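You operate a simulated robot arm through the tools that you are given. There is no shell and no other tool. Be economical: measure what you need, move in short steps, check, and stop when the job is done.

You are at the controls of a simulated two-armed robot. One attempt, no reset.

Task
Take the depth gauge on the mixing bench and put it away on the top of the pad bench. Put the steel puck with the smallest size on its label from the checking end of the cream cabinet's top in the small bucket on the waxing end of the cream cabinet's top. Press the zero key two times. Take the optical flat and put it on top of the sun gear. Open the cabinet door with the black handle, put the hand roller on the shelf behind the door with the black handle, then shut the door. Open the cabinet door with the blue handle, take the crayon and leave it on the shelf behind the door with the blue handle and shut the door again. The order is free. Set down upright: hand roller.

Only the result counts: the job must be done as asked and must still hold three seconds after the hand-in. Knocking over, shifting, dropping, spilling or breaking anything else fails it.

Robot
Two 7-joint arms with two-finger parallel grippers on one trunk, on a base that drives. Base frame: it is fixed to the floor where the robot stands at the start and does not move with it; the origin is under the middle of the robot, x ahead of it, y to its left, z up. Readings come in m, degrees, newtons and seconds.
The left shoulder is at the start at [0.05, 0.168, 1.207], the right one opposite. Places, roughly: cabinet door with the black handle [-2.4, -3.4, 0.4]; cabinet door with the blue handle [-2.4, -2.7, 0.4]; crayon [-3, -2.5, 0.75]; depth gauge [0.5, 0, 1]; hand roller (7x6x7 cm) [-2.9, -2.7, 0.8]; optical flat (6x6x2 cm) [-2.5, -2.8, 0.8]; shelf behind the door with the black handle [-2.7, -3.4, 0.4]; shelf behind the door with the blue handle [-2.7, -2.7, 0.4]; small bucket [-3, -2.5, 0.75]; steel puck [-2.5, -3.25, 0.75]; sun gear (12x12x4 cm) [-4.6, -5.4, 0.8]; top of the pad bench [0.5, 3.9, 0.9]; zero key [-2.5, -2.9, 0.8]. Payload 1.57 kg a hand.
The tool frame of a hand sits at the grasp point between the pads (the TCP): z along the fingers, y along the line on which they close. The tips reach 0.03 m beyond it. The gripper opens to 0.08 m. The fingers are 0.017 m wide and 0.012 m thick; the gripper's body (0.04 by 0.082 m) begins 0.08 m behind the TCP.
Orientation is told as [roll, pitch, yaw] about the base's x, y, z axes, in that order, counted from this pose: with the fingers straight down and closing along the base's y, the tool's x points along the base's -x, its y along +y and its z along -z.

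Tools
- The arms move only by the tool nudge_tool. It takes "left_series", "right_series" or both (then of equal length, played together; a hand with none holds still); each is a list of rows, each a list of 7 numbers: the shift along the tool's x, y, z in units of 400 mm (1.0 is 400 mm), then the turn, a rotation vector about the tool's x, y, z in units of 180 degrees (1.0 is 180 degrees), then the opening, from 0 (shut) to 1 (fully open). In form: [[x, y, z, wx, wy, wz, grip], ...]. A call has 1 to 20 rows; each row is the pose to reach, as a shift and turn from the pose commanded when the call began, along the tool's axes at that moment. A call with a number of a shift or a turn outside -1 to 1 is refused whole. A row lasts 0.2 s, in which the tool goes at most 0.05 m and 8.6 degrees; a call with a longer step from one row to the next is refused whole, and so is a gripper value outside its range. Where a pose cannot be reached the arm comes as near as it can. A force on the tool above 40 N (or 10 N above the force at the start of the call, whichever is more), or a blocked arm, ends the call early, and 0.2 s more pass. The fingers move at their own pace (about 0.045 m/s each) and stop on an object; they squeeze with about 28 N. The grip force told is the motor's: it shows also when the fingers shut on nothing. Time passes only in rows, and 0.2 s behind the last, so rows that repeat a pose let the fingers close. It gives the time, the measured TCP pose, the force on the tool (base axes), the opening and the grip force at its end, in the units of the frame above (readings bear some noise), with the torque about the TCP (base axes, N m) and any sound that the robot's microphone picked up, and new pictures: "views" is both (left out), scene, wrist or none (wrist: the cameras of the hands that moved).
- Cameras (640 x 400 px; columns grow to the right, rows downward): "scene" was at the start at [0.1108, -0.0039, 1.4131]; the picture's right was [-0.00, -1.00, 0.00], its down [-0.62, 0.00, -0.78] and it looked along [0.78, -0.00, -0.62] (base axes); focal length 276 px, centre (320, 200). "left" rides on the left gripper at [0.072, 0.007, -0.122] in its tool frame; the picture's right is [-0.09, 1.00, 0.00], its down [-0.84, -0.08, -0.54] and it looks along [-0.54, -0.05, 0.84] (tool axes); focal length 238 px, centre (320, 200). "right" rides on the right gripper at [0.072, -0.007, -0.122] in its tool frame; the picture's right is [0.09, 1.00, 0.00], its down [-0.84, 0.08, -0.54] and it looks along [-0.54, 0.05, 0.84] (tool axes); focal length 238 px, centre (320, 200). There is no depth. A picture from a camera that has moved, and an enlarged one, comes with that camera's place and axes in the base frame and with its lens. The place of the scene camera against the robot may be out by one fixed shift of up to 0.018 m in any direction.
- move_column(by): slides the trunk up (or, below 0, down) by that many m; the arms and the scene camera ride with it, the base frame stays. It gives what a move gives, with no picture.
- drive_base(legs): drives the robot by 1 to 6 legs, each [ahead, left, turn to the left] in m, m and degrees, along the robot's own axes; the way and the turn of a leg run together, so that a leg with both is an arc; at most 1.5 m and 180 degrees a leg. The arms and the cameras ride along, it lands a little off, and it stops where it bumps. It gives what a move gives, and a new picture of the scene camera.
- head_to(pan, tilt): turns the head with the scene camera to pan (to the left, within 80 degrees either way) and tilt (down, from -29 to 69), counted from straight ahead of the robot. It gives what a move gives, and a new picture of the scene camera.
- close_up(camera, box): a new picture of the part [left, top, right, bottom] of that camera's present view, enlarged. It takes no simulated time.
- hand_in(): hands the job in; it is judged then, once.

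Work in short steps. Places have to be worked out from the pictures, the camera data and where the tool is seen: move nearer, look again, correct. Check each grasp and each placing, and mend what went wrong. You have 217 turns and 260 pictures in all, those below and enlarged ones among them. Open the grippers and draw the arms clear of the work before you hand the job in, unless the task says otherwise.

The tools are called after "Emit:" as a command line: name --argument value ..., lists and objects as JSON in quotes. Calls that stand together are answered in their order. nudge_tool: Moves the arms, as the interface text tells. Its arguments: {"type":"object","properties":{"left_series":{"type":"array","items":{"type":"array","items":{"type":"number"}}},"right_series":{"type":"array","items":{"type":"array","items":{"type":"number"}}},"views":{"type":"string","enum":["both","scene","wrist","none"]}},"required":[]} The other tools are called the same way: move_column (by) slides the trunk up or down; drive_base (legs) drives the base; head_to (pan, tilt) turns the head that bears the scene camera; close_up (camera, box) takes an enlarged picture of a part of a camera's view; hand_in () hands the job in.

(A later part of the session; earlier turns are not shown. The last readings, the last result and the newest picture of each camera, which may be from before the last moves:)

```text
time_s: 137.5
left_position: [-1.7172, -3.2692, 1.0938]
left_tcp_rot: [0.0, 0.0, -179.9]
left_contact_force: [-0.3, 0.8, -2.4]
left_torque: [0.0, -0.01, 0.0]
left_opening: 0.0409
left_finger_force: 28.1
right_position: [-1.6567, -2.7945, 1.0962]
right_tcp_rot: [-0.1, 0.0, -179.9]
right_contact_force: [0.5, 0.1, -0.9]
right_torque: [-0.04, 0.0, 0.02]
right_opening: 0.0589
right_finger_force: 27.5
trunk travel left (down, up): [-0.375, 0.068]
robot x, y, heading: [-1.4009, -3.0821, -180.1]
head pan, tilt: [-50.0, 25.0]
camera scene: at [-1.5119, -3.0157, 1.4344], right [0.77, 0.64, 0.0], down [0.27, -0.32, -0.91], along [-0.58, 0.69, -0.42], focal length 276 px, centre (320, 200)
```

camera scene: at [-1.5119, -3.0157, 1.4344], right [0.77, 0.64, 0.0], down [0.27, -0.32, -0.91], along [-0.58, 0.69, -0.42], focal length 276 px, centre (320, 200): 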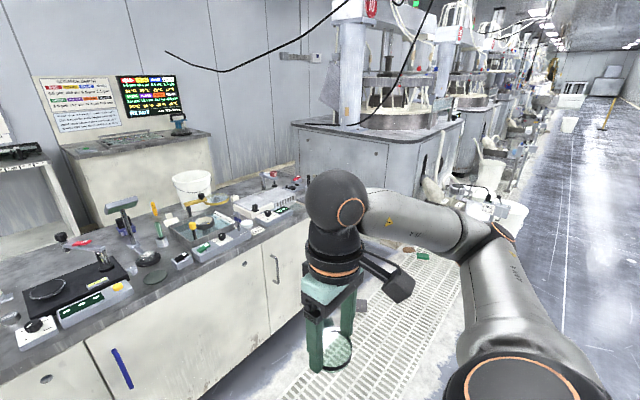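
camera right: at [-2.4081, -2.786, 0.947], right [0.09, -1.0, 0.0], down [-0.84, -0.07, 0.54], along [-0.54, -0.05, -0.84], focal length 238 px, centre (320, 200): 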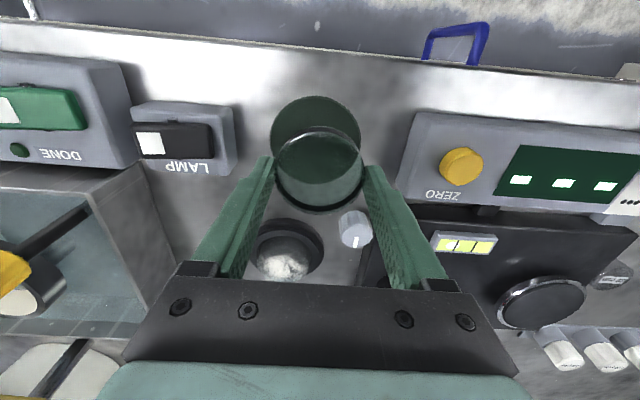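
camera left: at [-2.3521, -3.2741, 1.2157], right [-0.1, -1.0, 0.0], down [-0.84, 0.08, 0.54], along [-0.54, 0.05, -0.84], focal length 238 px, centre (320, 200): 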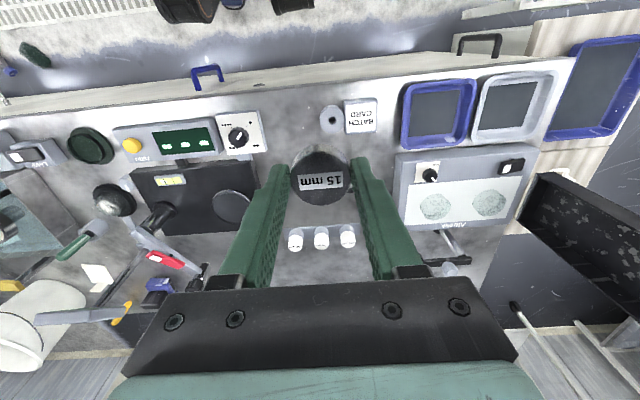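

The sun gear's corner benches are far left-rear. I'll take the route: back to x≈-0.7, down to y≈-4.7 past the yellow cart, then west. First two legs, then look.

Emit:
drive_base --legs '[[-0.7, 0, 0], [0, 1.5, 0]]'

Emit:
head_to --pan 15 --tilt 25

```text
time_s: 148.3
left_position: [-1.0075, -4.7642, 1.0944]
left_tcp_rot: [0.1, 0.1, -179.8]
left_contact_force: [0.6, 0.3, -2.2]
left_torque: [0.03, -0.01, -0.05]
left_opening: 0.0408
left_finger_force: 27.3
right_position: [-0.9479, -4.2896, 1.0966]
right_tcp_rot: [0.0, 0.0, -179.8]
right_contact_force: [-0.3, 0.3, -0.4]
right_torque: [0.0, -0.03, 0.01]
right_opening: 0.059
right_finger_force: 28.1
trunk travel left (down, up): [-0.375, 0.068]
robot x, y, heading: [-0.6852, -4.5758, -179.6]
head pan, tilt: [-50.0, 25.0]
camera scene: at [-0.8014, -4.51, 1.4344], right [0.76, 0.65, 0.0], down [0.27, -0.32, -0.91], along [-0.58, 0.69, -0.42], focal length 276 px, centre (320, 200)
```

scene: 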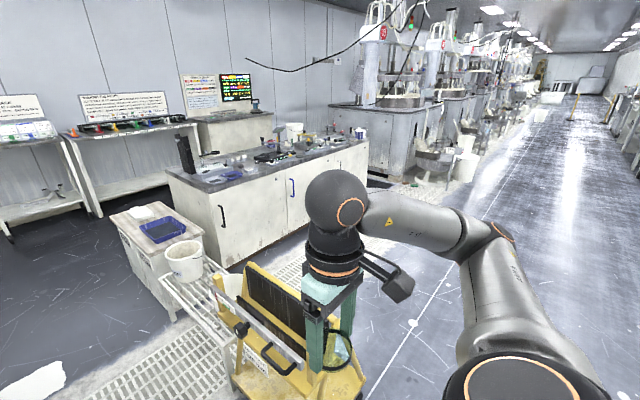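

```text
time_s: 149.7
left_position: [-1.0078, -4.7663, 1.0942]
left_tcp_rot: [-0.1, 0.0, -179.8]
left_contact_force: [0.2, 0.1, -2.0]
left_torque: [0.02, 0.0, -0.04]
left_opening: 0.0411
left_finger_force: 28.3
right_position: [-0.9473, -4.288, 1.0968]
right_tcp_rot: [0.0, 0.0, -179.9]
right_contact_force: [0.2, 0.8, -1.7]
right_torque: [-0.02, -0.02, 0.0]
right_opening: 0.059
right_finger_force: 28.5
trunk travel left (down, up): [-0.375, 0.068]
robot x, y, heading: [-0.6848, -4.5749, -180.0]
head pan, tilt: [15.0, 25.0]
camera scene: at [-0.8309, -4.6043, 1.4344], right [-0.26, 0.97, 0.0], down [0.41, 0.11, -0.91], along [-0.87, -0.24, -0.42], focal length 276 px, centre (320, 200)
```

scene: 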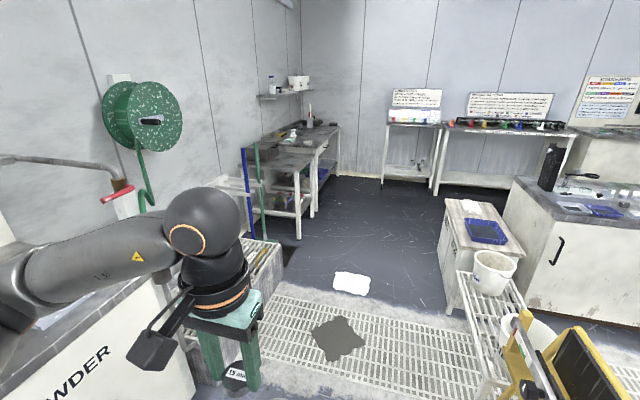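

Two flat items on the floor ahead; I zoom on them and on the corner bench.

Emit:
close_up --camera "scene" --box '[270, 250, 430, 370]'

Emit:
close_up --camera "scene" --box '[230, 80, 390, 240]'

```text
3.33 times, centred on (350, 310) of scene
camera zoom: at [-0.8309, -4.6043, 1.4344], right [-0.26, 0.97, 0.0], down [0.41, 0.11, -0.91], along [-0.87, -0.24, -0.42], focal length 920 px, centre (220, -167)
```

zoom: 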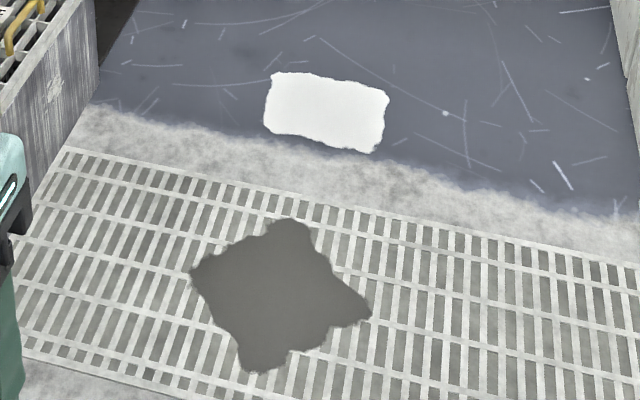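

```text
2.50 times, centred on (310, 160) of scene
camera zoom: at [-0.8309, -4.6043, 1.4344], right [-0.26, 0.97, 0.0], down [0.41, 0.11, -0.91], along [-0.87, -0.24, -0.42], focal length 690 px, centre (345, 300)
```

zoom: 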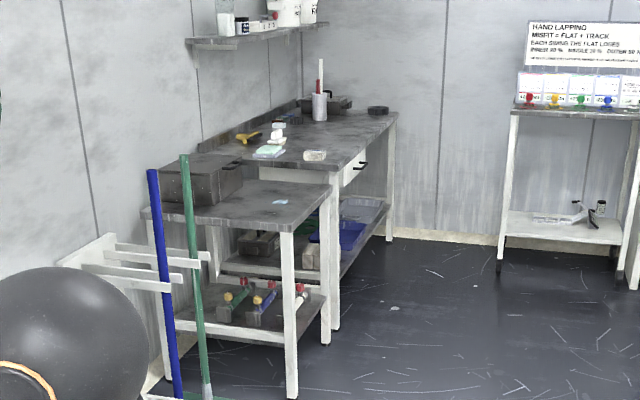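

The floor patches are flat (cloth/stain); I'll straddle them along y≈-4.8. The dark disc at the far end of the corner bench looks like the sun gear (~(-4.55,-5.47)). Drive west.

Emit:
drive_base --legs '[[0, 0.22, 0], [1.5, 0, 0], [1.1, 0, 0]]'

Emit:
head_to --pan 35 --tilt 28

```text
time_s: 163.7
left_position: [-3.6057, -4.9986, 1.0946]
left_tcp_rot: [0.0, 0.0, -179.5]
left_contact_force: [0.3, -0.5, -1.1]
left_torque: [0.02, -0.01, 0.02]
left_opening: 0.0411
left_finger_force: 27.9
right_position: [-3.5497, -4.5226, 1.0981]
right_tcp_rot: [0.0, -0.1, -179.6]
right_contact_force: [-0.7, -0.1, -0.6]
right_torque: [0.02, -0.03, 0.01]
right_opening: 0.0586
right_finger_force: 28.3
trunk travel left (down, up): [-0.375, 0.068]
robot x, y, heading: [-3.2879, -4.8092, -179.5]
head pan, tilt: [15.0, 25.0]
camera scene: at [-3.4315, -4.8379, 1.4344], right [-0.27, 0.96, 0.0], down [0.41, 0.11, -0.91], along [-0.87, -0.24, -0.42], focal length 276 px, centre (320, 200)
```

scene: 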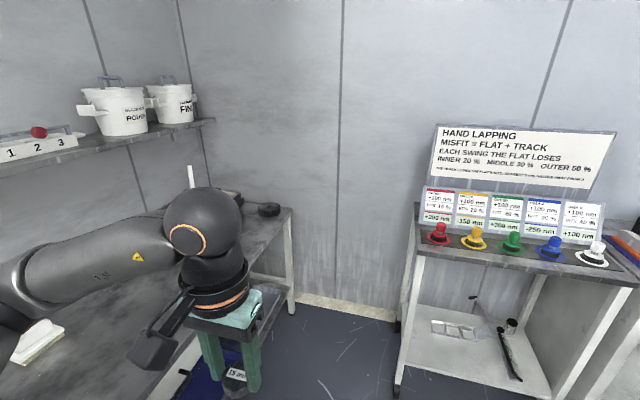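

```text
time_s: 164.5
left_position: [-3.6056, -4.9996, 1.0952]
left_tcp_rot: [0.0, 0.0, -179.5]
left_contact_force: [-0.6, -0.6, -1.3]
left_torque: [0.01, -0.01, 0.0]
left_opening: 0.0409
left_finger_force: 28.0
right_position: [-3.549, -4.5237, 1.096]
right_tcp_rot: [0.0, -0.1, -179.6]
right_contact_force: [0.4, 0.7, -0.8]
right_torque: [-0.01, 0.02, -0.01]
right_opening: 0.0588
right_finger_force: 27.9
trunk travel left (down, up): [-0.375, 0.068]
robot x, y, heading: [-3.2873, -4.8121, -179.6]
head pan, tilt: [35.0, 28.0]
camera scene: at [-3.4168, -4.8662, 1.4296], right [-0.58, 0.82, 0.0], down [0.38, 0.27, -0.88], along [-0.72, -0.51, -0.47], focal length 276 px, centre (320, 200)
```

scene: 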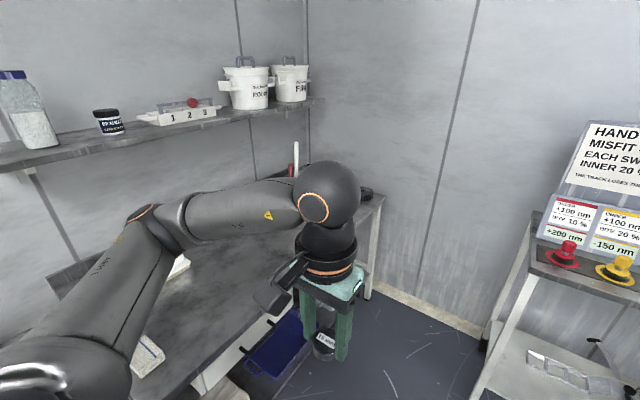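

Sun gear ≈(-4.51,-5.40), bench front ≈ y -5.3, table corner near (-4.32,-4.69). I advance, turn to face -y.

Emit:
drive_base --legs '[[0.45, -0.05, 0], [0, 0, 89.5]]'

Emit:
head_to --pan -30 --tilt 35

```text
time_s: 171.0
left_position: [-3.5427, -5.0818, 1.0934]
left_tcp_rot: [0.0, 0.1, -89.6]
left_contact_force: [-0.2, 1.1, -1.0]
left_torque: [0.0, -0.05, -0.02]
left_opening: 0.0409
left_finger_force: 28.1
right_position: [-4.0191, -5.0247, 1.0978]
right_tcp_rot: [0.0, 0.1, -89.6]
right_contact_force: [-0.1, -0.2, -1.3]
right_torque: [0.0, -0.02, 0.01]
right_opening: 0.0588
right_finger_force: 27.6
trunk travel left (down, up): [-0.375, 0.068]
robot x, y, heading: [-3.7317, -4.7612, -89.5]
head pan, tilt: [35.0, 28.0]
camera scene: at [-3.6938, -4.8812, 1.4296], right [-0.82, -0.58, 0.0], down [-0.27, 0.38, -0.88], along [0.51, -0.72, -0.47], focal length 276 px, centre (320, 200)
```

scene: 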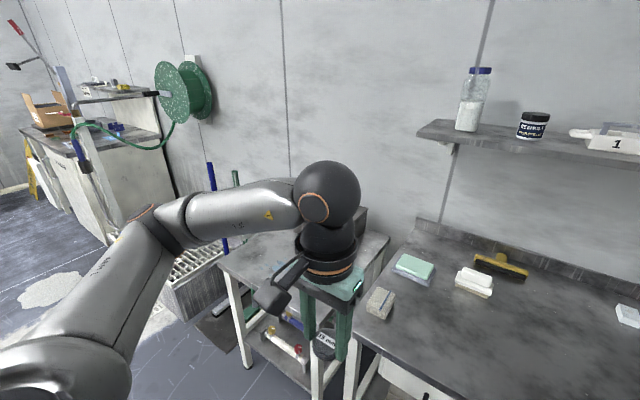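

```text
time_s: 172.4
left_position: [-3.5429, -5.082, 1.0942]
left_tcp_rot: [0.0, -0.1, -89.5]
left_contact_force: [-0.2, -0.2, -1.6]
left_torque: [0.02, 0.02, 0.0]
left_opening: 0.0408
left_finger_force: 27.8
right_position: [-4.0187, -5.0253, 1.096]
right_tcp_rot: [0.0, 0.0, -89.7]
right_contact_force: [0.6, 0.8, -1.6]
right_torque: [0.0, -0.03, 0.01]
right_opening: 0.0589
right_finger_force: 28.2
trunk travel left (down, up): [-0.375, 0.068]
robot x, y, heading: [-3.7336, -4.7638, -89.8]
head pan, tilt: [-30.0, 35.0]
camera scene: at [-3.7902, -4.8834, 1.4187], right [-0.87, 0.49, 0.0], down [0.28, 0.5, -0.82], along [-0.4, -0.71, -0.57], focal length 276 px, centre (320, 200)
```

scene: 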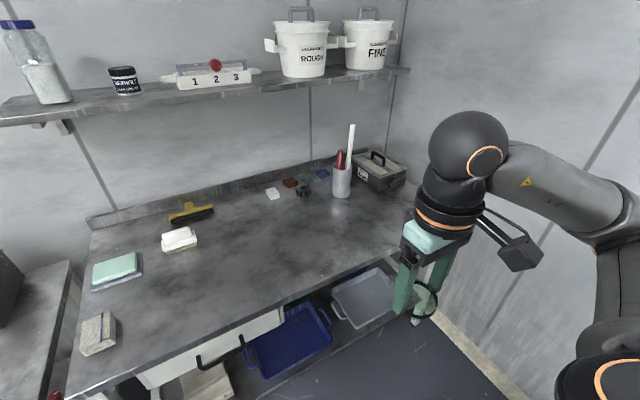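

Bench front at y≈-5.33. I strafe right 0.4 m and ahead 0.2 m, then look at the gear.

Emit:
drive_base --legs '[[0, -0.38, 0], [0.2, 0, 0]]'

Emit:
nudge_tool --right_series '[[0, 0, 0, 0, 0, 0, 0.4]]' --views "wrist"

```text
time_s: 174.3
left_position: [-3.8287, -5.0839, 1.0927]
left_tcp_rot: [0.2, 0.0, -89.9]
left_contact_force: [-0.1, -0.3, -1.7]
left_torque: [0.01, 0.03, 0.0]
left_opening: 0.041
left_finger_force: 28.0
right_position: [-4.306, -5.0234, 1.0963]
right_tcp_rot: [0.1, 0.0, -89.9]
right_contact_force: [0.5, -0.2, -2.0]
right_torque: [-0.01, 0.01, 0.0]
right_opening: 0.059
right_finger_force: 28.4
trunk travel left (down, up): [-0.375, 0.068]
robot x, y, heading: [-4.0163, -4.7616, -90.1]
head pan, tilt: [-30.0, 35.0]
stopped in leg 1: the robot was blocked; the commanded pose is now the measured one
camera scene: at [-4.0767, -4.8842, 1.4185], right [-0.87, 0.5, 0.0], down [0.29, 0.5, -0.82], along [-0.41, -0.71, -0.57], focal length 276 px, centre (320, 200)
```

scene: 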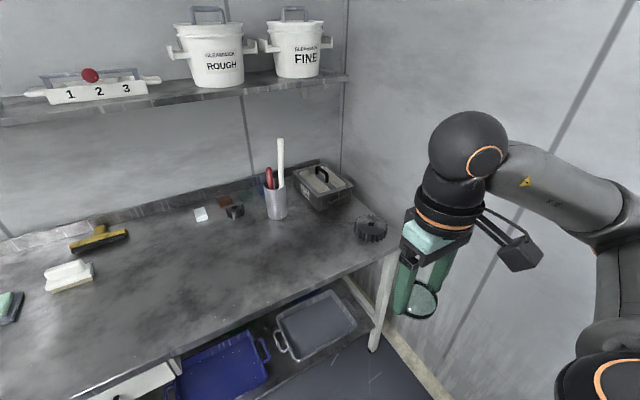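

```text
time_s: 174.7
left_position: [-3.8284, -5.0849, 1.0929]
left_tcp_rot: [-0.1, 0.1, -89.8]
left_contact_force: [0.7, 0.4, -1.0]
left_torque: [0.05, -0.03, 0.02]
left_opening: 0.041
left_finger_force: 28.3
right_position: [-4.3049, -5.0242, 1.097]
right_tcp_rot: [0.2, 0.1, -89.9]
right_contact_force: [-0.5, 0.5, -0.6]
right_torque: [0.01, -0.01, 0.01]
right_opening: 0.059
right_finger_force: 28.4
trunk travel left (down, up): [-0.375, 0.068]
robot x, y, heading: [-4.0199, -4.7654, -89.7]
head pan, tilt: [-30.0, 35.0]
camera right: at [-4.3124, -4.9514, 1.2186], right [1.0, 0.09, 0.0], down [0.08, -0.84, 0.54], along [0.05, -0.54, -0.84], focal length 238 px, centre (320, 200)
```

right: 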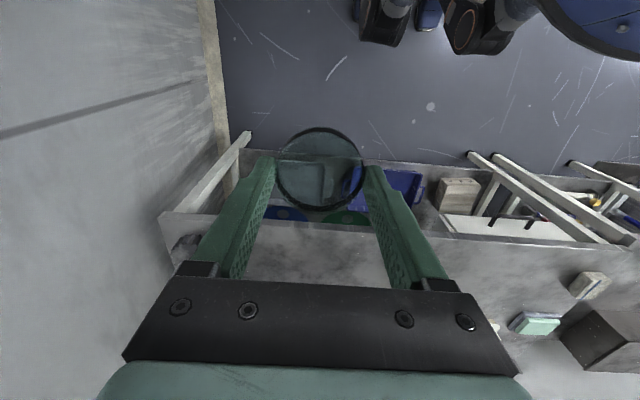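

Blocked lightly by the table leg. I go ahead first to y≈-4.99, then strafe right again.

Emit:
drive_base --legs '[[0, 0.03, 0], [0.22, 0, 0], [0, -0.15, 0]]'

```text
time_s: 177.8
left_position: [-3.9497, -5.3065, 1.094]
left_tcp_rot: [0.1, 0.0, -89.9]
left_contact_force: [0.2, 0.7, -1.6]
left_torque: [0.04, -0.01, -0.01]
left_opening: 0.0409
left_finger_force: 27.8
right_position: [-4.4267, -5.2451, 1.0972]
right_tcp_rot: [0.1, -0.1, -90.0]
right_contact_force: [-0.7, -0.4, -1.0]
right_torque: [0.01, -0.02, -0.02]
right_opening: 0.059
right_finger_force: 27.9
trunk travel left (down, up): [-0.375, 0.068]
robot x, y, heading: [-4.1393, -4.9836, -90.2]
head pan, tilt: [-30.0, 35.0]
camera scene: at [-4.1979, -5.1054, 1.4186], right [-0.87, 0.5, 0.0], down [0.29, 0.5, -0.82], along [-0.41, -0.71, -0.57], focal length 276 px, centre (320, 200)
```

scene: 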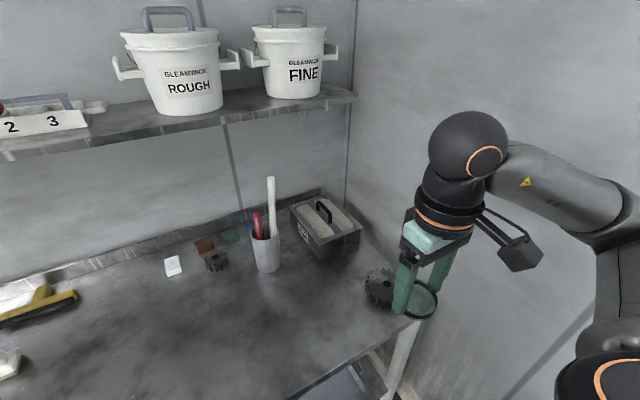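

Gear ≈(-4.56,-5.43). I bring the right hand nearer and look through its camera.

Emit:
nudge_tool --right_series '[[-0.08, -0.06, 0, 0, 0, 0, 0.4], [-0.17, -0.12, 0, 0, 0, 0, 0.4], [-0.25, -0.18, 0, 0, 0, 0, 0.4]]' --views "wrist"

```text
time_s: 178.6
left_position: [-3.9497, -5.3063, 1.0938]
left_tcp_rot: [0.1, 0.0, -89.9]
left_contact_force: [-0.9, -0.3, -1.4]
left_torque: [0.03, -0.01, -0.01]
left_opening: 0.0411
left_finger_force: 28.1
right_position: [-4.4996, -5.3464, 1.0943]
right_tcp_rot: [0.0, 0.1, -89.9]
right_contact_force: [-0.1, -0.9, -1.0]
right_torque: [0.02, 0.02, 0.0]
right_opening: 0.0588
right_finger_force: 28.1
trunk travel left (down, up): [-0.375, 0.068]
robot x, y, heading: [-4.1368, -4.9857, -89.9]
head pan, tilt: [-30.0, 35.0]
camera right: at [-4.5072, -5.2739, 1.2165], right [1.0, 0.09, 0.0], down [0.08, -0.84, 0.54], along [0.05, -0.54, -0.84], focal length 238 px, centre (320, 200)
```

right: 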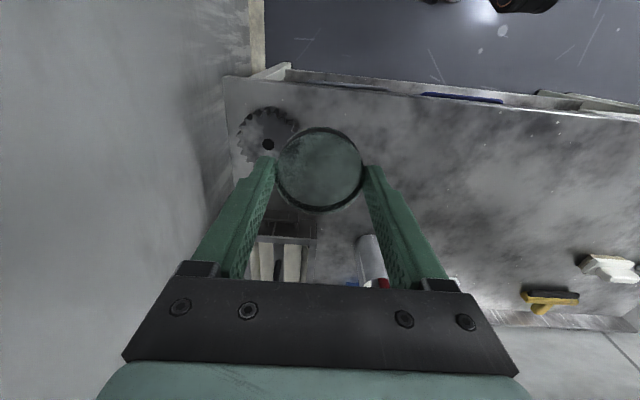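

Gear centre ≈(-4.586,-5.43). Move over it, lower to z≈0.95, and check.

Emit:
nudge_tool --right_series '[[-0.07, -0.07, 0, 0, 0, 0, 0.4], [-0.14, -0.14, 0, 0, 0, 0, 0.4], [-0.21, -0.215, 0.03, 0, 0, 0, 0.4], [-0.21, -0.215, 0.13, 0, 0, 0, 0.4], [-0.21, -0.215, 0.23, 0, 0, 0, 0.4], [-0.21, -0.215, 0.33, 0, 0, 0, 0.4]]' --views "both"

```text
time_s: 180.0
left_position: [-3.9497, -5.3057, 1.0945]
left_tcp_rot: [0.1, 0.0, -89.9]
left_contact_force: [-0.3, -0.2, -0.8]
left_torque: [-0.02, 0.0, -0.04]
left_opening: 0.041
left_finger_force: 28.0
right_position: [-4.586, -5.4278, 0.9649]
right_tcp_rot: [0.0, 0.0, -89.9]
right_contact_force: [0.0, 0.8, -0.7]
right_torque: [0.03, -0.01, 0.0]
right_opening: 0.0591
right_finger_force: 27.9
trunk travel left (down, up): [-0.375, 0.068]
robot x, y, heading: [-4.1392, -4.9838, -89.8]
head pan, tilt: [-30.0, 35.0]
camera scene: at [-4.1973, -5.1055, 1.4187], right [-0.87, 0.5, 0.0], down [0.29, 0.5, -0.82], along [-0.41, -0.71, -0.57], focal length 276 px, centre (320, 200)
camera right: at [-4.5919, -5.3572, 1.0868], right [1.0, 0.09, 0.0], down [0.08, -0.84, 0.54], along [0.05, -0.54, -0.84], focal length 238 px, centre (320, 200)
```

scene: 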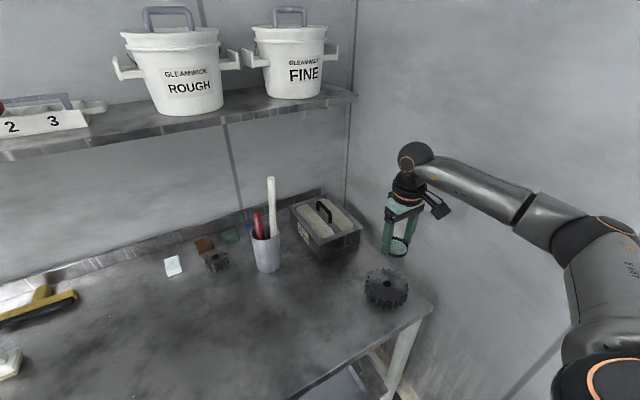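
right: 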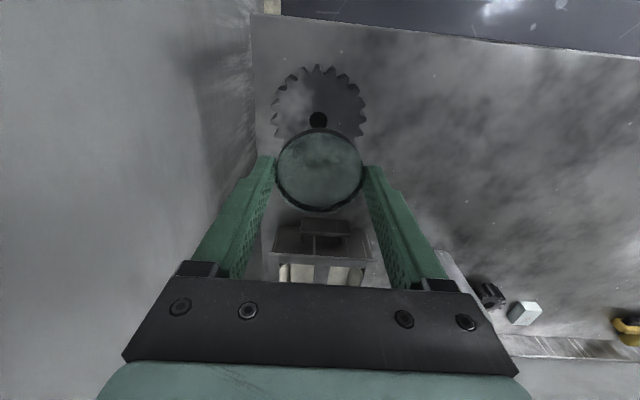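

TCP is centred over the gear (top ≈0.815). Flat's bottom is ~0.04 below TCP; lower to 0.875, then feel.

Emit:
nudge_tool --right_series '[[0, 0.0, 0.09, 0, 0, 0, 0.4], [0, 0.0, 0.17, 0, 0, 0, 0.4], [0, 0.0, 0.215, 0, 0, 0, 0.4], [0, 0.0, 0.235, 0, 0, 0, 0.4]]' --views "wrist"

```text
time_s: 181.0
left_position: [-3.9507, -5.3059, 1.0945]
left_tcp_rot: [-0.1, 0.1, -89.9]
left_contact_force: [-0.5, 0.1, -1.5]
left_torque: [0.0, -0.02, -0.02]
left_opening: 0.0411
left_finger_force: 28.4
right_position: [-4.5833, -5.4297, 0.8707]
right_tcp_rot: [0.0, 0.0, -89.9]
right_contact_force: [-1.2, 0.0, -1.0]
right_torque: [0.01, 0.01, 0.02]
right_opening: 0.0591
right_finger_force: 28.2
trunk travel left (down, up): [-0.375, 0.068]
robot x, y, heading: [-4.136, -4.9847, -90.3]
head pan, tilt: [-30.0, 35.0]
camera right: at [-4.592, -5.3574, 0.9933], right [1.0, 0.09, 0.0], down [0.08, -0.84, 0.54], along [0.05, -0.54, -0.84], focal length 238 px, centre (320, 200)
```

right: 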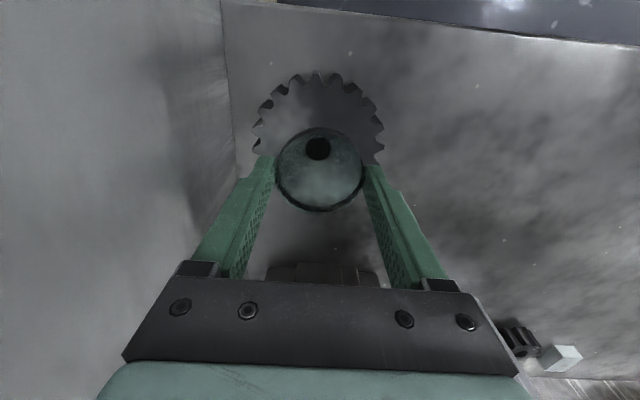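

Centred. Lower in 3 mm steps until contact.

Emit:
nudge_tool --right_series '[[0.005, -0.01, 0.01, 0, 0, 0, 0.4], [0.01, -0.01, 0.02, 0, 0, 0, 0.4], [0.01, -0.01, 0.028, 0, 0, 0, 0.4], [0.01, -0.01, 0.036, 0, 0, 0, 0.4], [0.01, -0.01, 0.042, 0, 0, 0, 0.4]]' --views "none"

```text
time_s: 182.2
left_position: [-3.9485, -5.306, 1.0947]
left_tcp_rot: [0.0, 0.1, -89.9]
left_contact_force: [0.1, -0.5, -1.5]
left_torque: [0.04, -0.01, -0.01]
left_opening: 0.0409
left_finger_force: 27.9
right_position: [-4.586, -5.4242, 0.8531]
right_tcp_rot: [-0.1, 0.0, -89.9]
right_contact_force: [0.2, 1.0, -1.2]
right_torque: [-0.01, 0.02, 0.0]
right_opening: 0.0591
right_finger_force: 28.6
trunk travel left (down, up): [-0.375, 0.068]
robot x, y, heading: [-4.1405, -4.9862, -90.1]
head pan, tilt: [-30.0, 35.0]
```

Emit:
nudge_tool --right_series '[[0, 0, 0.008, 0, 0, 0, 0.4], [0, 0, 0.016, 0, 0, 0, 0.4], [0, 0, 0.024, 0, 0, 0, 0.4], [0, 0, 0.032, 0, 0, 0, 0.4]]' --views "wrist"

```text
time_s: 183.2
left_position: [-3.9493, -5.3066, 1.0938]
left_tcp_rot: [0.1, 0.0, -89.9]
left_contact_force: [0.1, -0.5, -1.2]
left_torque: [0.03, 0.01, -0.01]
left_opening: 0.0409
left_finger_force: 28.1
right_position: [-4.5872, -5.4252, 0.8406]
right_tcp_rot: [0.0, 0.0, -89.9]
right_contact_force: [-0.8, 0.0, -2.3]
right_torque: [0.06, -0.03, 0.03]
right_opening: 0.0588
right_finger_force: 28.9
trunk travel left (down, up): [-0.375, 0.068]
robot x, y, heading: [-4.1396, -4.9861, -90.2]
head pan, tilt: [-30.0, 35.0]
camera right: at [-4.5946, -5.3534, 0.9631], right [1.0, 0.09, 0.0], down [0.08, -0.84, 0.54], along [0.05, -0.54, -0.84], focal length 238 px, centre (320, 200)
```

right: 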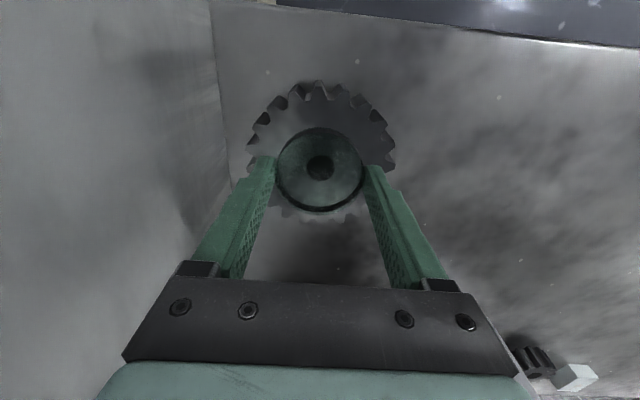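

Still free and well-centred. Continue down.

Emit:
nudge_tool --right_series '[[0, 0, 0.008, 0, 0, 0, 0.4], [0, 0, 0.016, 0, 0, 0, 0.4], [0, 0, 0.024, 0, 0, 0, 0.4], [0, 0, 0.032, 0, 0, 0, 0.4]]' --views "none"

```text
time_s: 184.2
left_position: [-3.9482, -5.3041, 1.0938]
left_tcp_rot: [-0.1, -0.1, -89.9]
left_contact_force: [-0.5, -0.2, -2.4]
left_torque: [0.01, -0.02, -0.01]
left_opening: 0.041
left_finger_force: 27.6
right_position: [-4.588, -5.4254, 0.8317]
right_tcp_rot: [-0.1, -0.2, -90.0]
right_contact_force: [0.7, 3.6, 18.3]
right_torque: [0.49, -0.17, 0.0]
right_opening: 0.0587
right_finger_force: 28.2
trunk travel left (down, up): [-0.375, 0.068]
robot x, y, heading: [-4.1391, -4.9865, -89.9]
head pan, tilt: [-30.0, 35.0]
```

Contact. Relieve slightly and release.

Emit:
nudge_tool --right_series '[[0, 0, -0.006, 0, 0, 0, 0.4], [0, 0, -0.006, 0, 0, 0, 0.8], [0, 0, -0.006, 0, 0, 0, 1], [0, 0, -0.006, 0, 0, 0, 1]]' --views "wrist"

```text
time_s: 185.2
left_position: [-3.9504, -5.305, 1.0935]
left_tcp_rot: [0.0, 0.0, -89.9]
left_contact_force: [0.0, -0.1, -1.6]
left_torque: [0.03, 0.0, -0.04]
left_opening: 0.0408
left_finger_force: 28.1
right_position: [-4.587, -5.4248, 0.8299]
right_tcp_rot: [-0.1, -0.1, -89.9]
right_contact_force: [0.1, 0.2, 0.1]
right_torque: [0.01, 0.01, 0.01]
right_opening: 0.0799
right_finger_force: 0.0
trunk travel left (down, up): [-0.375, 0.068]
robot x, y, heading: [-4.1395, -4.9812, -90.1]
head pan, tilt: [-30.0, 35.0]
camera right: at [-4.5948, -5.3536, 0.9534], right [1.0, 0.09, 0.0], down [0.08, -0.84, 0.54], along [0.05, -0.54, -0.84], focal length 238 px, centre (320, 200)
```

right: 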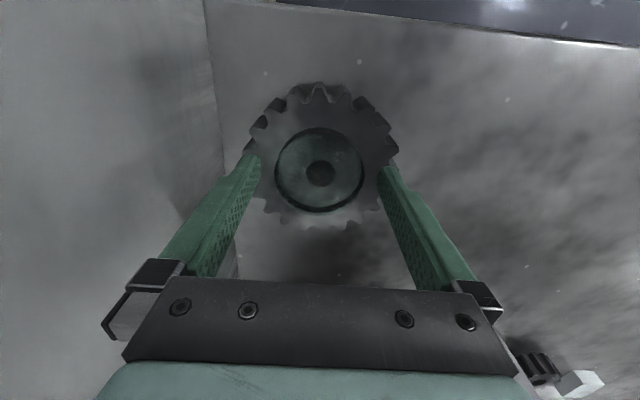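

Flat sits centred on the gear. Lift and retract.

Emit:
nudge_tool --right_series '[[0, 0, -0.06, 0, 0, 0, 1], [0, 0, -0.17, 0, 0, 0, 1], [0, 0, -0.29, 0, 0, 0, 1], [0, 0, -0.41, 0, 0, 0, 1], [0, 0, -0.53, 0, 0, 0, 1], [0.06, 0.06, -0.6, 0, 0, 0, 1], [0.13, 0.13, -0.65, 0, 0, 0, 1], [0.21, 0.21, -0.68, 0, 0, 0, 1], [0.29, 0.29, -0.68, 0, 0, 0, 1], [0.37, 0.37, -0.68, 0, 0, 0, 1], [0.45, 0.42, -0.68, 0, 0, 0, 1]]' --views "scene"

```text
time_s: 187.6
left_position: [-3.9496, -5.3045, 1.093]
left_tcp_rot: [0.1, 0.0, -90.0]
left_contact_force: [0.4, -0.4, -1.7]
left_torque: [-0.01, 0.04, 0.0]
left_opening: 0.0409
left_finger_force: 28.0
right_position: [-4.419, -5.2445, 1.1037]
right_tcp_rot: [0.0, 0.0, -90.0]
right_contact_force: [0.6, -0.4, 0.2]
right_torque: [0.03, 0.0, 0.01]
right_opening: 0.0801
right_finger_force: 0.1
trunk travel left (down, up): [-0.375, 0.068]
robot x, y, heading: [-4.1382, -4.9864, -90.1]
head pan, tilt: [-30.0, 35.0]
camera scene: at [-4.1968, -5.1051, 1.4187], right [-0.87, 0.5, 0.0], down [0.29, 0.5, -0.82], along [-0.41, -0.71, -0.57], focal length 276 px, centre (320, 200)
```

scene: 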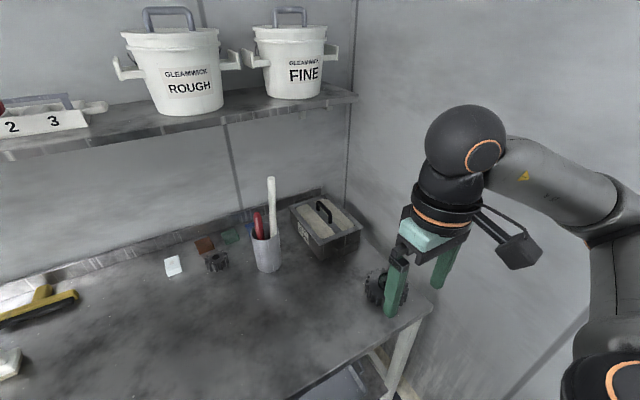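

Done there. I retreat into open floor and turn to face the island's rear (+x).

Emit:
drive_base --legs '[[0, 0.48, 0], [-0.35, 0, 0], [0, 0, 90]]'

Emit:
head_to --pan 40 --tilt 25

```text
time_s: 196.2
left_position: [-3.3399, -4.4459, 1.0934]
left_tcp_rot: [-0.1, 0.0, 1.1]
left_contact_force: [-0.1, -0.2, -2.2]
left_torque: [-0.03, 0.04, 0.0]
left_opening: 0.0409
left_finger_force: 28.2
right_position: [-3.3916, -4.9166, 1.1036]
right_tcp_rot: [0.0, -0.1, 1.0]
right_contact_force: [-0.3, 0.1, -0.3]
right_torque: [0.02, 0.01, -0.02]
right_opening: 0.0798
right_finger_force: 0.1
trunk travel left (down, up): [-0.375, 0.068]
robot x, y, heading: [-3.6612, -4.6355, 0.9]
head pan, tilt: [-30.0, 35.0]
camera scene: at [-3.5547, -4.6849, 1.4187], right [-0.48, -0.87, 0.0], down [-0.5, 0.28, -0.82], along [0.72, -0.4, -0.57], focal length 276 px, centre (320, 200)
```

scene: 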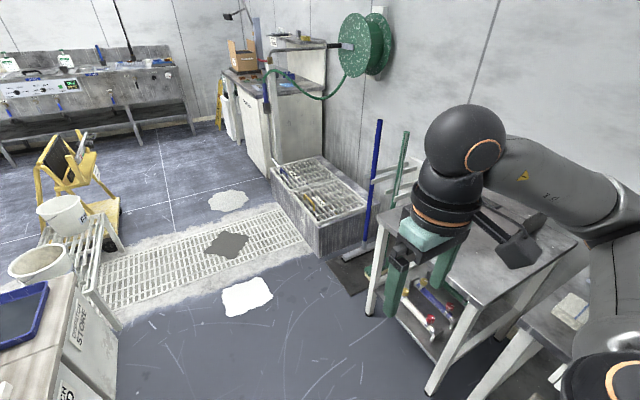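

```text
time_s: 197.6
left_position: [-3.3394, -4.446, 1.0932]
left_tcp_rot: [-0.1, 0.0, 1.1]
left_contact_force: [-0.3, 0.3, -2.8]
left_torque: [0.0, 0.04, -0.01]
left_opening: 0.041
left_finger_force: 27.8
right_position: [-3.3919, -4.9161, 1.1032]
right_tcp_rot: [0.1, 0.0, 1.1]
right_contact_force: [-0.1, 0.3, -0.1]
right_torque: [-0.02, 0.01, 0.0]
right_opening: 0.0801
right_finger_force: 0.0
trunk travel left (down, up): [-0.375, 0.068]
robot x, y, heading: [-3.6533, -4.6404, 1.0]
head pan, tilt: [40.0, 25.0]
camera scene: at [-3.5622, -4.5819, 1.4344], right [0.66, -0.76, 0.0], down [-0.32, -0.28, -0.91], along [0.68, 0.59, -0.42], focal length 276 px, centre (320, 200)
```

scene: 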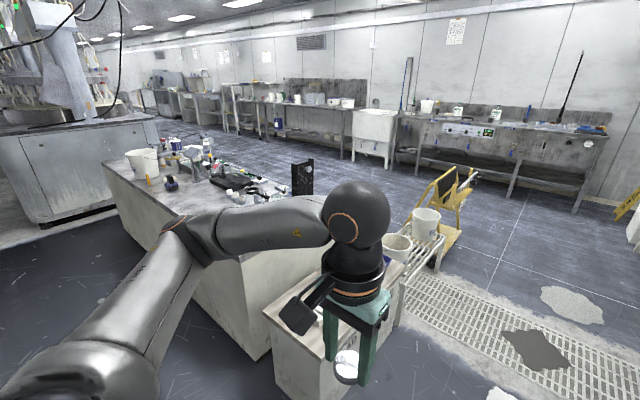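

Rear of the island is clear. I strafe +y along x≈-3.75 to be opposite the bucket.

Emit:
drive_base --legs '[[-0.1, 0, -1], [0, 1.2, 0], [0, 0.85, 0]]'

Emit:
head_to --pan 0 --tilt 42

```text
time_s: 208.4
left_position: [-3.4611, -2.4192, 1.094]
left_tcp_rot: [0.0, 0.0, 0.5]
left_contact_force: [-0.5, 0.1, -1.1]
left_torque: [0.02, -0.01, 0.0]
left_opening: 0.0409
left_finger_force: 27.9
right_position: [-3.5181, -2.8905, 1.1026]
right_tcp_rot: [0.0, 0.0, 0.4]
right_contact_force: [0.0, 0.0, 0.0]
right_torque: [0.01, -0.03, 0.0]
right_opening: 0.0802
right_finger_force: 0.0
trunk travel left (down, up): [-0.375, 0.068]
robot x, y, heading: [-3.7806, -2.6114, 0.2]
head pan, tilt: [40.0, 25.0]
camera scene: at [-3.685, -2.5531, 1.4344], right [0.65, -0.76, 0.0], down [-0.32, -0.27, -0.91], along [0.69, 0.59, -0.42], focal length 276 px, centre (320, 200)
```

scene: 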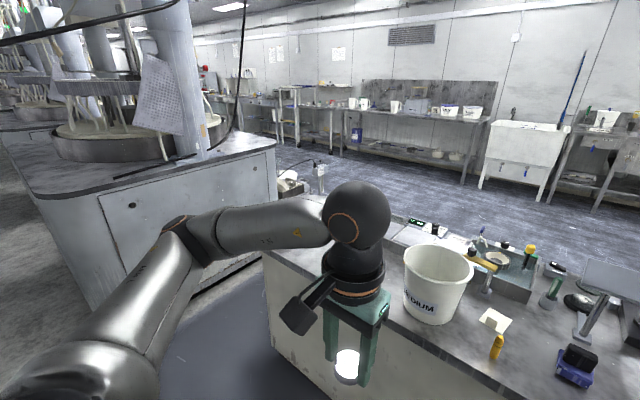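

```text
time_s: 209.5
left_position: [-3.4607, -2.4184, 1.0927]
left_tcp_rot: [0.0, 0.1, 0.5]
left_contact_force: [-0.3, -0.3, -1.1]
left_torque: [0.01, 0.02, -0.02]
left_opening: 0.0407
left_finger_force: 28.3
right_position: [-3.5185, -2.8895, 1.1031]
right_tcp_rot: [0.0, 0.1, 0.5]
right_contact_force: [0.6, 0.9, 0.0]
right_torque: [-0.01, 0.0, 0.01]
right_opening: 0.08
right_finger_force: 0.0
trunk travel left (down, up): [-0.375, 0.068]
robot x, y, heading: [-3.7805, -2.6096, 0.5]
head pan, tilt: [0.0, 42.0]
camera scene: at [-3.6715, -2.6125, 1.4082], right [0.01, -1.0, 0.0], down [-0.67, -0.01, -0.74], along [0.74, 0.01, -0.67], focal length 276 px, centre (320, 200)
```

scene: 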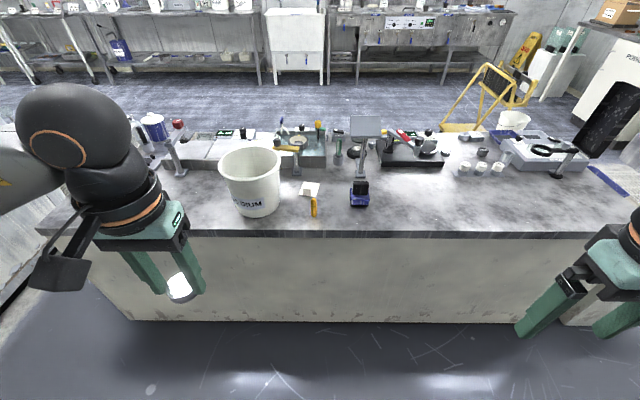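

Bucket (≈(-3.0,-2.39), rim ≈0.95), crayon (≈(-2.97,-2.58)) and roller (≈(-2.94,-2.74)) are all near the rear edge. Drive 0.32 m ahead.

Emit:
drive_base --legs '[[0.32, 0.02, 0]]'

Emit:
nudge_tool --left_series '[[0, 0, -0.05, 0, 0, 0, 0]]' --views "wrist"

```text
time_s: 211.7
left_position: [-3.1401, -2.3982, 1.0929]
left_tcp_rot: [0.0, 0.0, 0.3]
left_contact_force: [0.7, 0.3, -2.0]
left_torque: [-0.02, 0.05, -0.01]
left_opening: 0.0409
left_finger_force: 27.6
right_position: [-3.1987, -2.8692, 1.1023]
right_tcp_rot: [0.1, 0.0, 0.3]
right_contact_force: [0.6, -0.3, 0.2]
right_torque: [-0.02, 0.01, 0.01]
right_opening: 0.08
right_finger_force: 0.1
trunk travel left (down, up): [-0.375, 0.068]
robot x, y, heading: [-3.4567, -2.5861, 0.1]
head pan, tilt: [0.0, 42.0]
camera scene: at [-3.3513, -2.591, 1.4081], right [0.0, -1.0, 0.0], down [-0.67, 0.0, -0.74], along [0.74, 0.0, -0.67], focal length 276 px, centre (320, 200)
```

scene: 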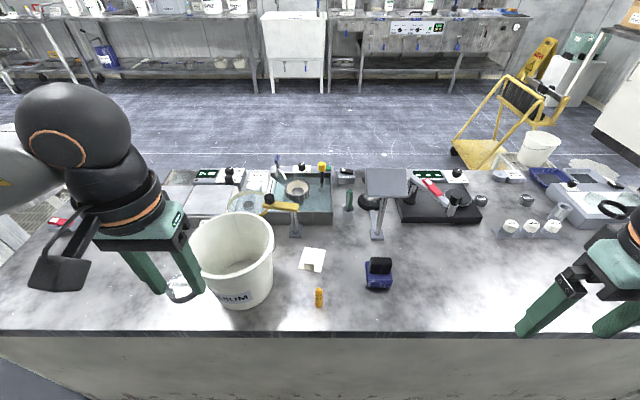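

```text
time_s: 212.1
left_position: [-3.1405, -2.3993, 1.1132]
left_tcp_rot: [-0.1, 0.0, 0.3]
left_contact_force: [0.4, -0.3, -1.6]
left_torque: [0.04, 0.0, 0.0]
left_opening: 0.041
left_finger_force: 27.9
right_position: [-3.1989, -2.8685, 1.1033]
right_tcp_rot: [0.0, 0.1, 0.4]
right_contact_force: [0.1, -1.3, -0.3]
right_torque: [0.0, -0.01, -0.01]
right_opening: 0.0797
right_finger_force: 0.0
trunk travel left (down, up): [-0.375, 0.068]
robot x, y, heading: [-3.461, -2.585, 0.5]
head pan, tilt: [0.0, 42.0]
camera left: at [-3.2134, -2.3928, 1.2353], right [0.09, 1.0, 0.0], down [0.84, -0.07, 0.54], along [0.54, -0.05, -0.84], focal length 238 px, centre (320, 200)
```

left: 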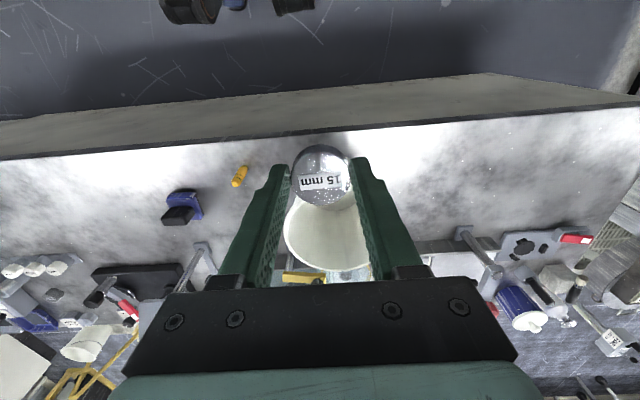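

Bucket centre ≈(-2.98,-2.405). I move the left hand over it (slightly beyond centre) and lower to ≈1.0.

Emit:
nudge_tool --left_series '[[-0.1, -0.004, 0, 0, 0, 0, 0], [-0.2, -0.008, 0, 0, 0, 0, 0], [-0.31, -0.012, 0, 0, 0, 0, 0], [-0.41, -0.015, 0, 0, 0, 0, 0], [-0.45, -0.015, 0.08, 0, 0, 0, 0], [-0.45, -0.015, 0.18, 0, 0, 0, 0], [-0.45, -0.015, 0.25, 0, 0, 0, 0]]' --views "both"

```text
time_s: 213.7
left_position: [-2.96, -2.4035, 1.0114]
left_tcp_rot: [0.0, 0.0, 0.4]
left_contact_force: [0.7, -0.5, -2.2]
left_torque: [-0.01, 0.02, -0.01]
left_opening: 0.041
left_finger_force: 27.8
right_position: [-3.199, -2.8681, 1.1042]
right_tcp_rot: [0.0, 0.1, 0.3]
right_contact_force: [0.3, -0.2, -0.3]
right_torque: [0.0, 0.01, 0.02]
right_opening: 0.0799
right_finger_force: 0.2
trunk travel left (down, up): [-0.375, 0.068]
robot x, y, heading: [-3.4617, -2.5875, 0.2]
head pan, tilt: [0.0, 42.0]
camera scene: at [-3.3517, -2.5909, 1.4082], right [0.0, -1.0, 0.0], down [-0.67, 0.0, -0.74], along [0.74, 0.0, -0.67], focal length 276 px, centre (320, 200)
camera left: at [-3.0321, -2.398, 1.1335], right [0.09, 1.0, 0.0], down [0.84, -0.07, 0.54], along [0.54, -0.05, -0.84], focal length 238 px, centre (320, 200)
```

scene: 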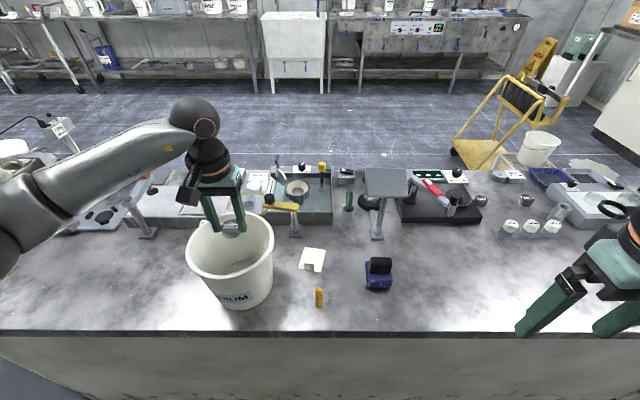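
left: 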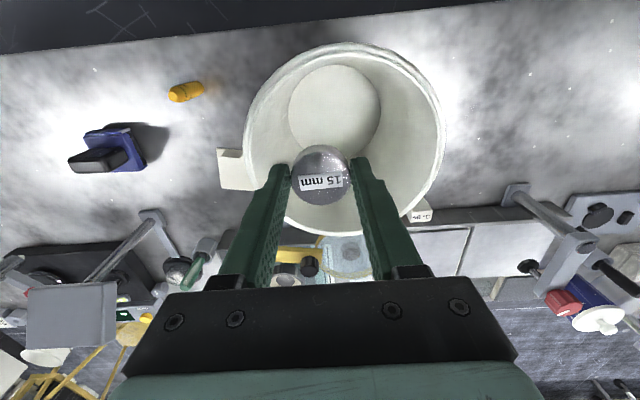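

Rim centre refined to ≈(-2.955,-2.386), radius 0.08. I shift and lower into the bucket to TCP ≈0.835.

Emit:
nudge_tool --left_series '[[-0.055, 0.042, 0, 0, 0, 0, 0], [-0.055, 0.042, 0.1, 0, 0, 0, 0], [-0.055, 0.042, 0.2, 0, 0, 0, 0], [-0.055, 0.042, 0.3, 0, 0, 0, 0], [-0.055, 0.042, 0.37, 0, 0, 0, 0]]' --views "both"

```text
time_s: 214.8
left_position: [-2.9375, -2.3862, 0.8654]
left_tcp_rot: [0.0, 0.1, 0.2]
left_contact_force: [0.1, 0.6, -1.1]
left_torque: [-0.02, 0.0, 0.0]
left_opening: 0.0411
left_finger_force: 28.6
right_position: [-3.1989, -2.8684, 1.1025]
right_tcp_rot: [0.0, 0.0, 0.3]
right_contact_force: [-0.3, -0.2, -0.4]
right_torque: [0.0, 0.02, 0.03]
right_opening: 0.08
right_finger_force: 0.0
trunk travel left (down, up): [-0.375, 0.068]
robot x, y, heading: [-3.4589, -2.587, 0.4]
head pan, tilt: [0.0, 42.0]
camera scene: at [-3.3517, -2.591, 1.4082], right [0.0, -1.0, 0.0], down [-0.67, 0.0, -0.74], along [0.74, 0.0, -0.67], focal length 276 px, centre (320, 200)
camera left: at [-3.0094, -2.3808, 0.9874], right [0.09, 1.0, 0.0], down [0.84, -0.07, 0.54], along [0.54, -0.05, -0.84], focal length 238 px, centre (320, 200)
```

scene: 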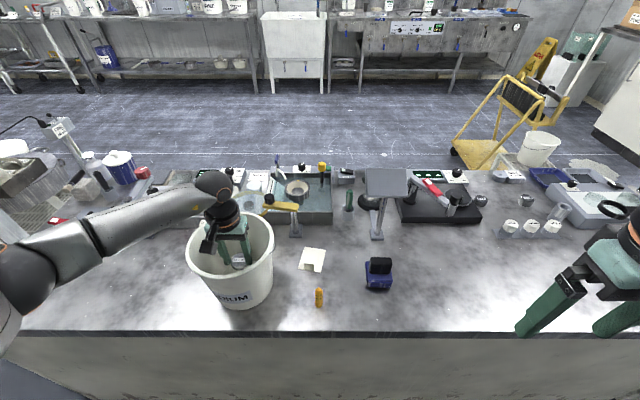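
left: 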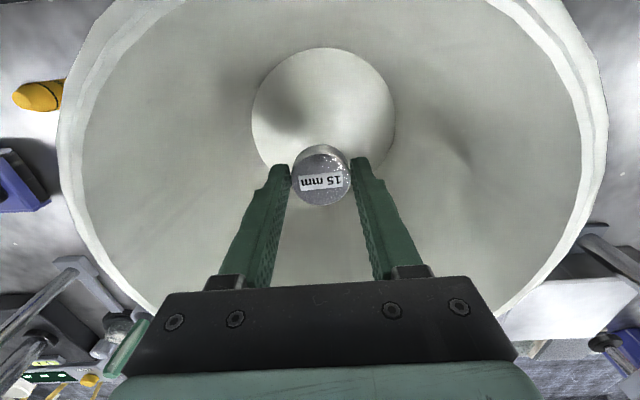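

Well inside. Lower 4 cm more and release.

Emit:
nudge_tool --left_series '[[0.02, 0, 0.05, 0, 0, 0, 0], [0.02, 0, 0.1, 0, 0, 0, 0], [0.02, 0, 0.1, 0, 0, 0, 0.3], [0.02, 0, 0.1, 0, 0, 0, 0.7], [0.02, 0, 0.1, 0, 0, 0, 0.7]]' --views "wrist"

```text
time_s: 216.1
left_position: [-2.9461, -2.3861, 0.8268]
left_tcp_rot: [0.0, -0.1, 0.3]
left_contact_force: [-0.8, -0.6, 0.1]
left_torque: [0.02, 0.0, -0.03]
left_opening: 0.0561
left_finger_force: 0.0
right_position: [-3.1996, -2.8688, 1.103]
right_tcp_rot: [-0.1, 0.0, 0.3]
right_contact_force: [0.1, -0.6, 0.3]
right_torque: [0.0, -0.01, -0.05]
right_opening: 0.0802
right_finger_force: 0.1
trunk travel left (down, up): [-0.375, 0.068]
robot x, y, heading: [-3.4604, -2.5902, 0.2]
head pan, tilt: [0.0, 42.0]
camera left: at [-3.0184, -2.3811, 0.9483], right [0.09, 1.0, 0.0], down [0.84, -0.07, 0.54], along [0.54, -0.05, -0.84], focal length 238 px, centre (320, 200)
```

left: 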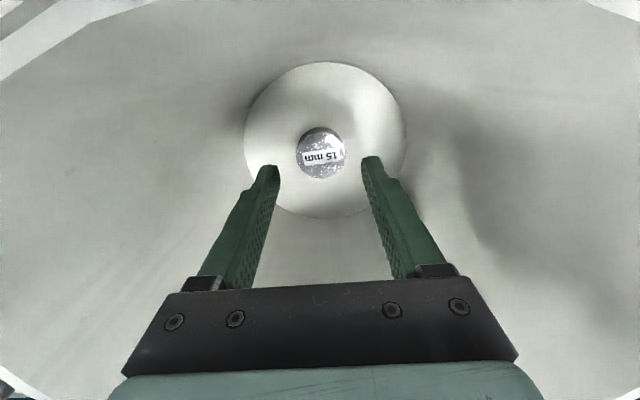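

Puck lies in the bucket. Lift out straight, then move over toward the crayon for a look.

Emit:
nudge_tool --left_series '[[0, 0, -0.12, 0, 0, 0, 0.7], [0, 0, -0.24, 0, 0, 0, 0.7], [0, 0, -0.36, 0, 0, 0, 0.7], [0, 0, -0.48, 0, 0, 0, 0.7], [0, 0, -0.6, 0, 0, 0, 0.7], [0.06, -0.05, -0.66, 0, 0, 0, 0.7], [0.11, -0.15, -0.66, 0, 0, 0, 0.7], [0.16, -0.26, -0.66, 0, 0, 0, 0.7], [0.2, -0.37, -0.66, 0, 0, 0, 0.7], [0.2, -0.48, -0.63, 0, 0, 0, 0.7], [0.2, -0.5, -0.53, 0, 0, 0, 0.7]]' --views "both"

```text
time_s: 218.4
left_position: [-3.0259, -2.5863, 1.0372]
left_tcp_rot: [0.0, 0.0, 0.4]
left_contact_force: [-0.6, 0.0, 0.1]
left_torque: [0.0, 0.01, 0.01]
left_opening: 0.0558
left_finger_force: 0.1
right_position: [-3.1983, -2.869, 1.1034]
right_tcp_rot: [-0.1, -0.1, 0.4]
right_contact_force: [0.8, 0.1, -0.2]
right_torque: [0.04, 0.0, 0.03]
right_opening: 0.0801
right_finger_force: 0.1
trunk travel left (down, up): [-0.375, 0.068]
robot x, y, heading: [-3.4597, -2.5907, -0.0]
head pan, tilt: [0.0, 42.0]
camera scene: at [-3.3517, -2.5907, 1.4082], right [0.0, -1.0, 0.0], down [-0.67, 0.0, -0.74], along [0.74, 0.0, -0.67], focal length 276 px, centre (320, 200)
camera left: at [-3.0986, -2.5807, 1.1593], right [0.09, 1.0, 0.0], down [0.84, -0.07, 0.54], along [0.54, -0.05, -0.84], focal length 238 px, centre (320, 200)
```

scene: 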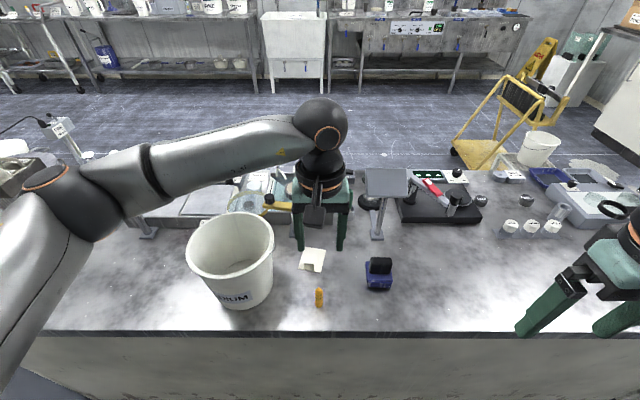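
left: 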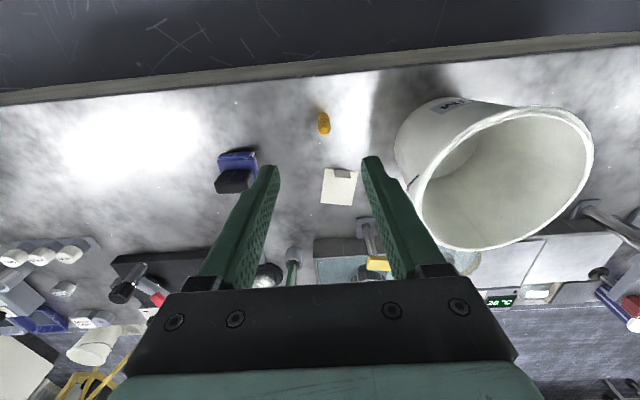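

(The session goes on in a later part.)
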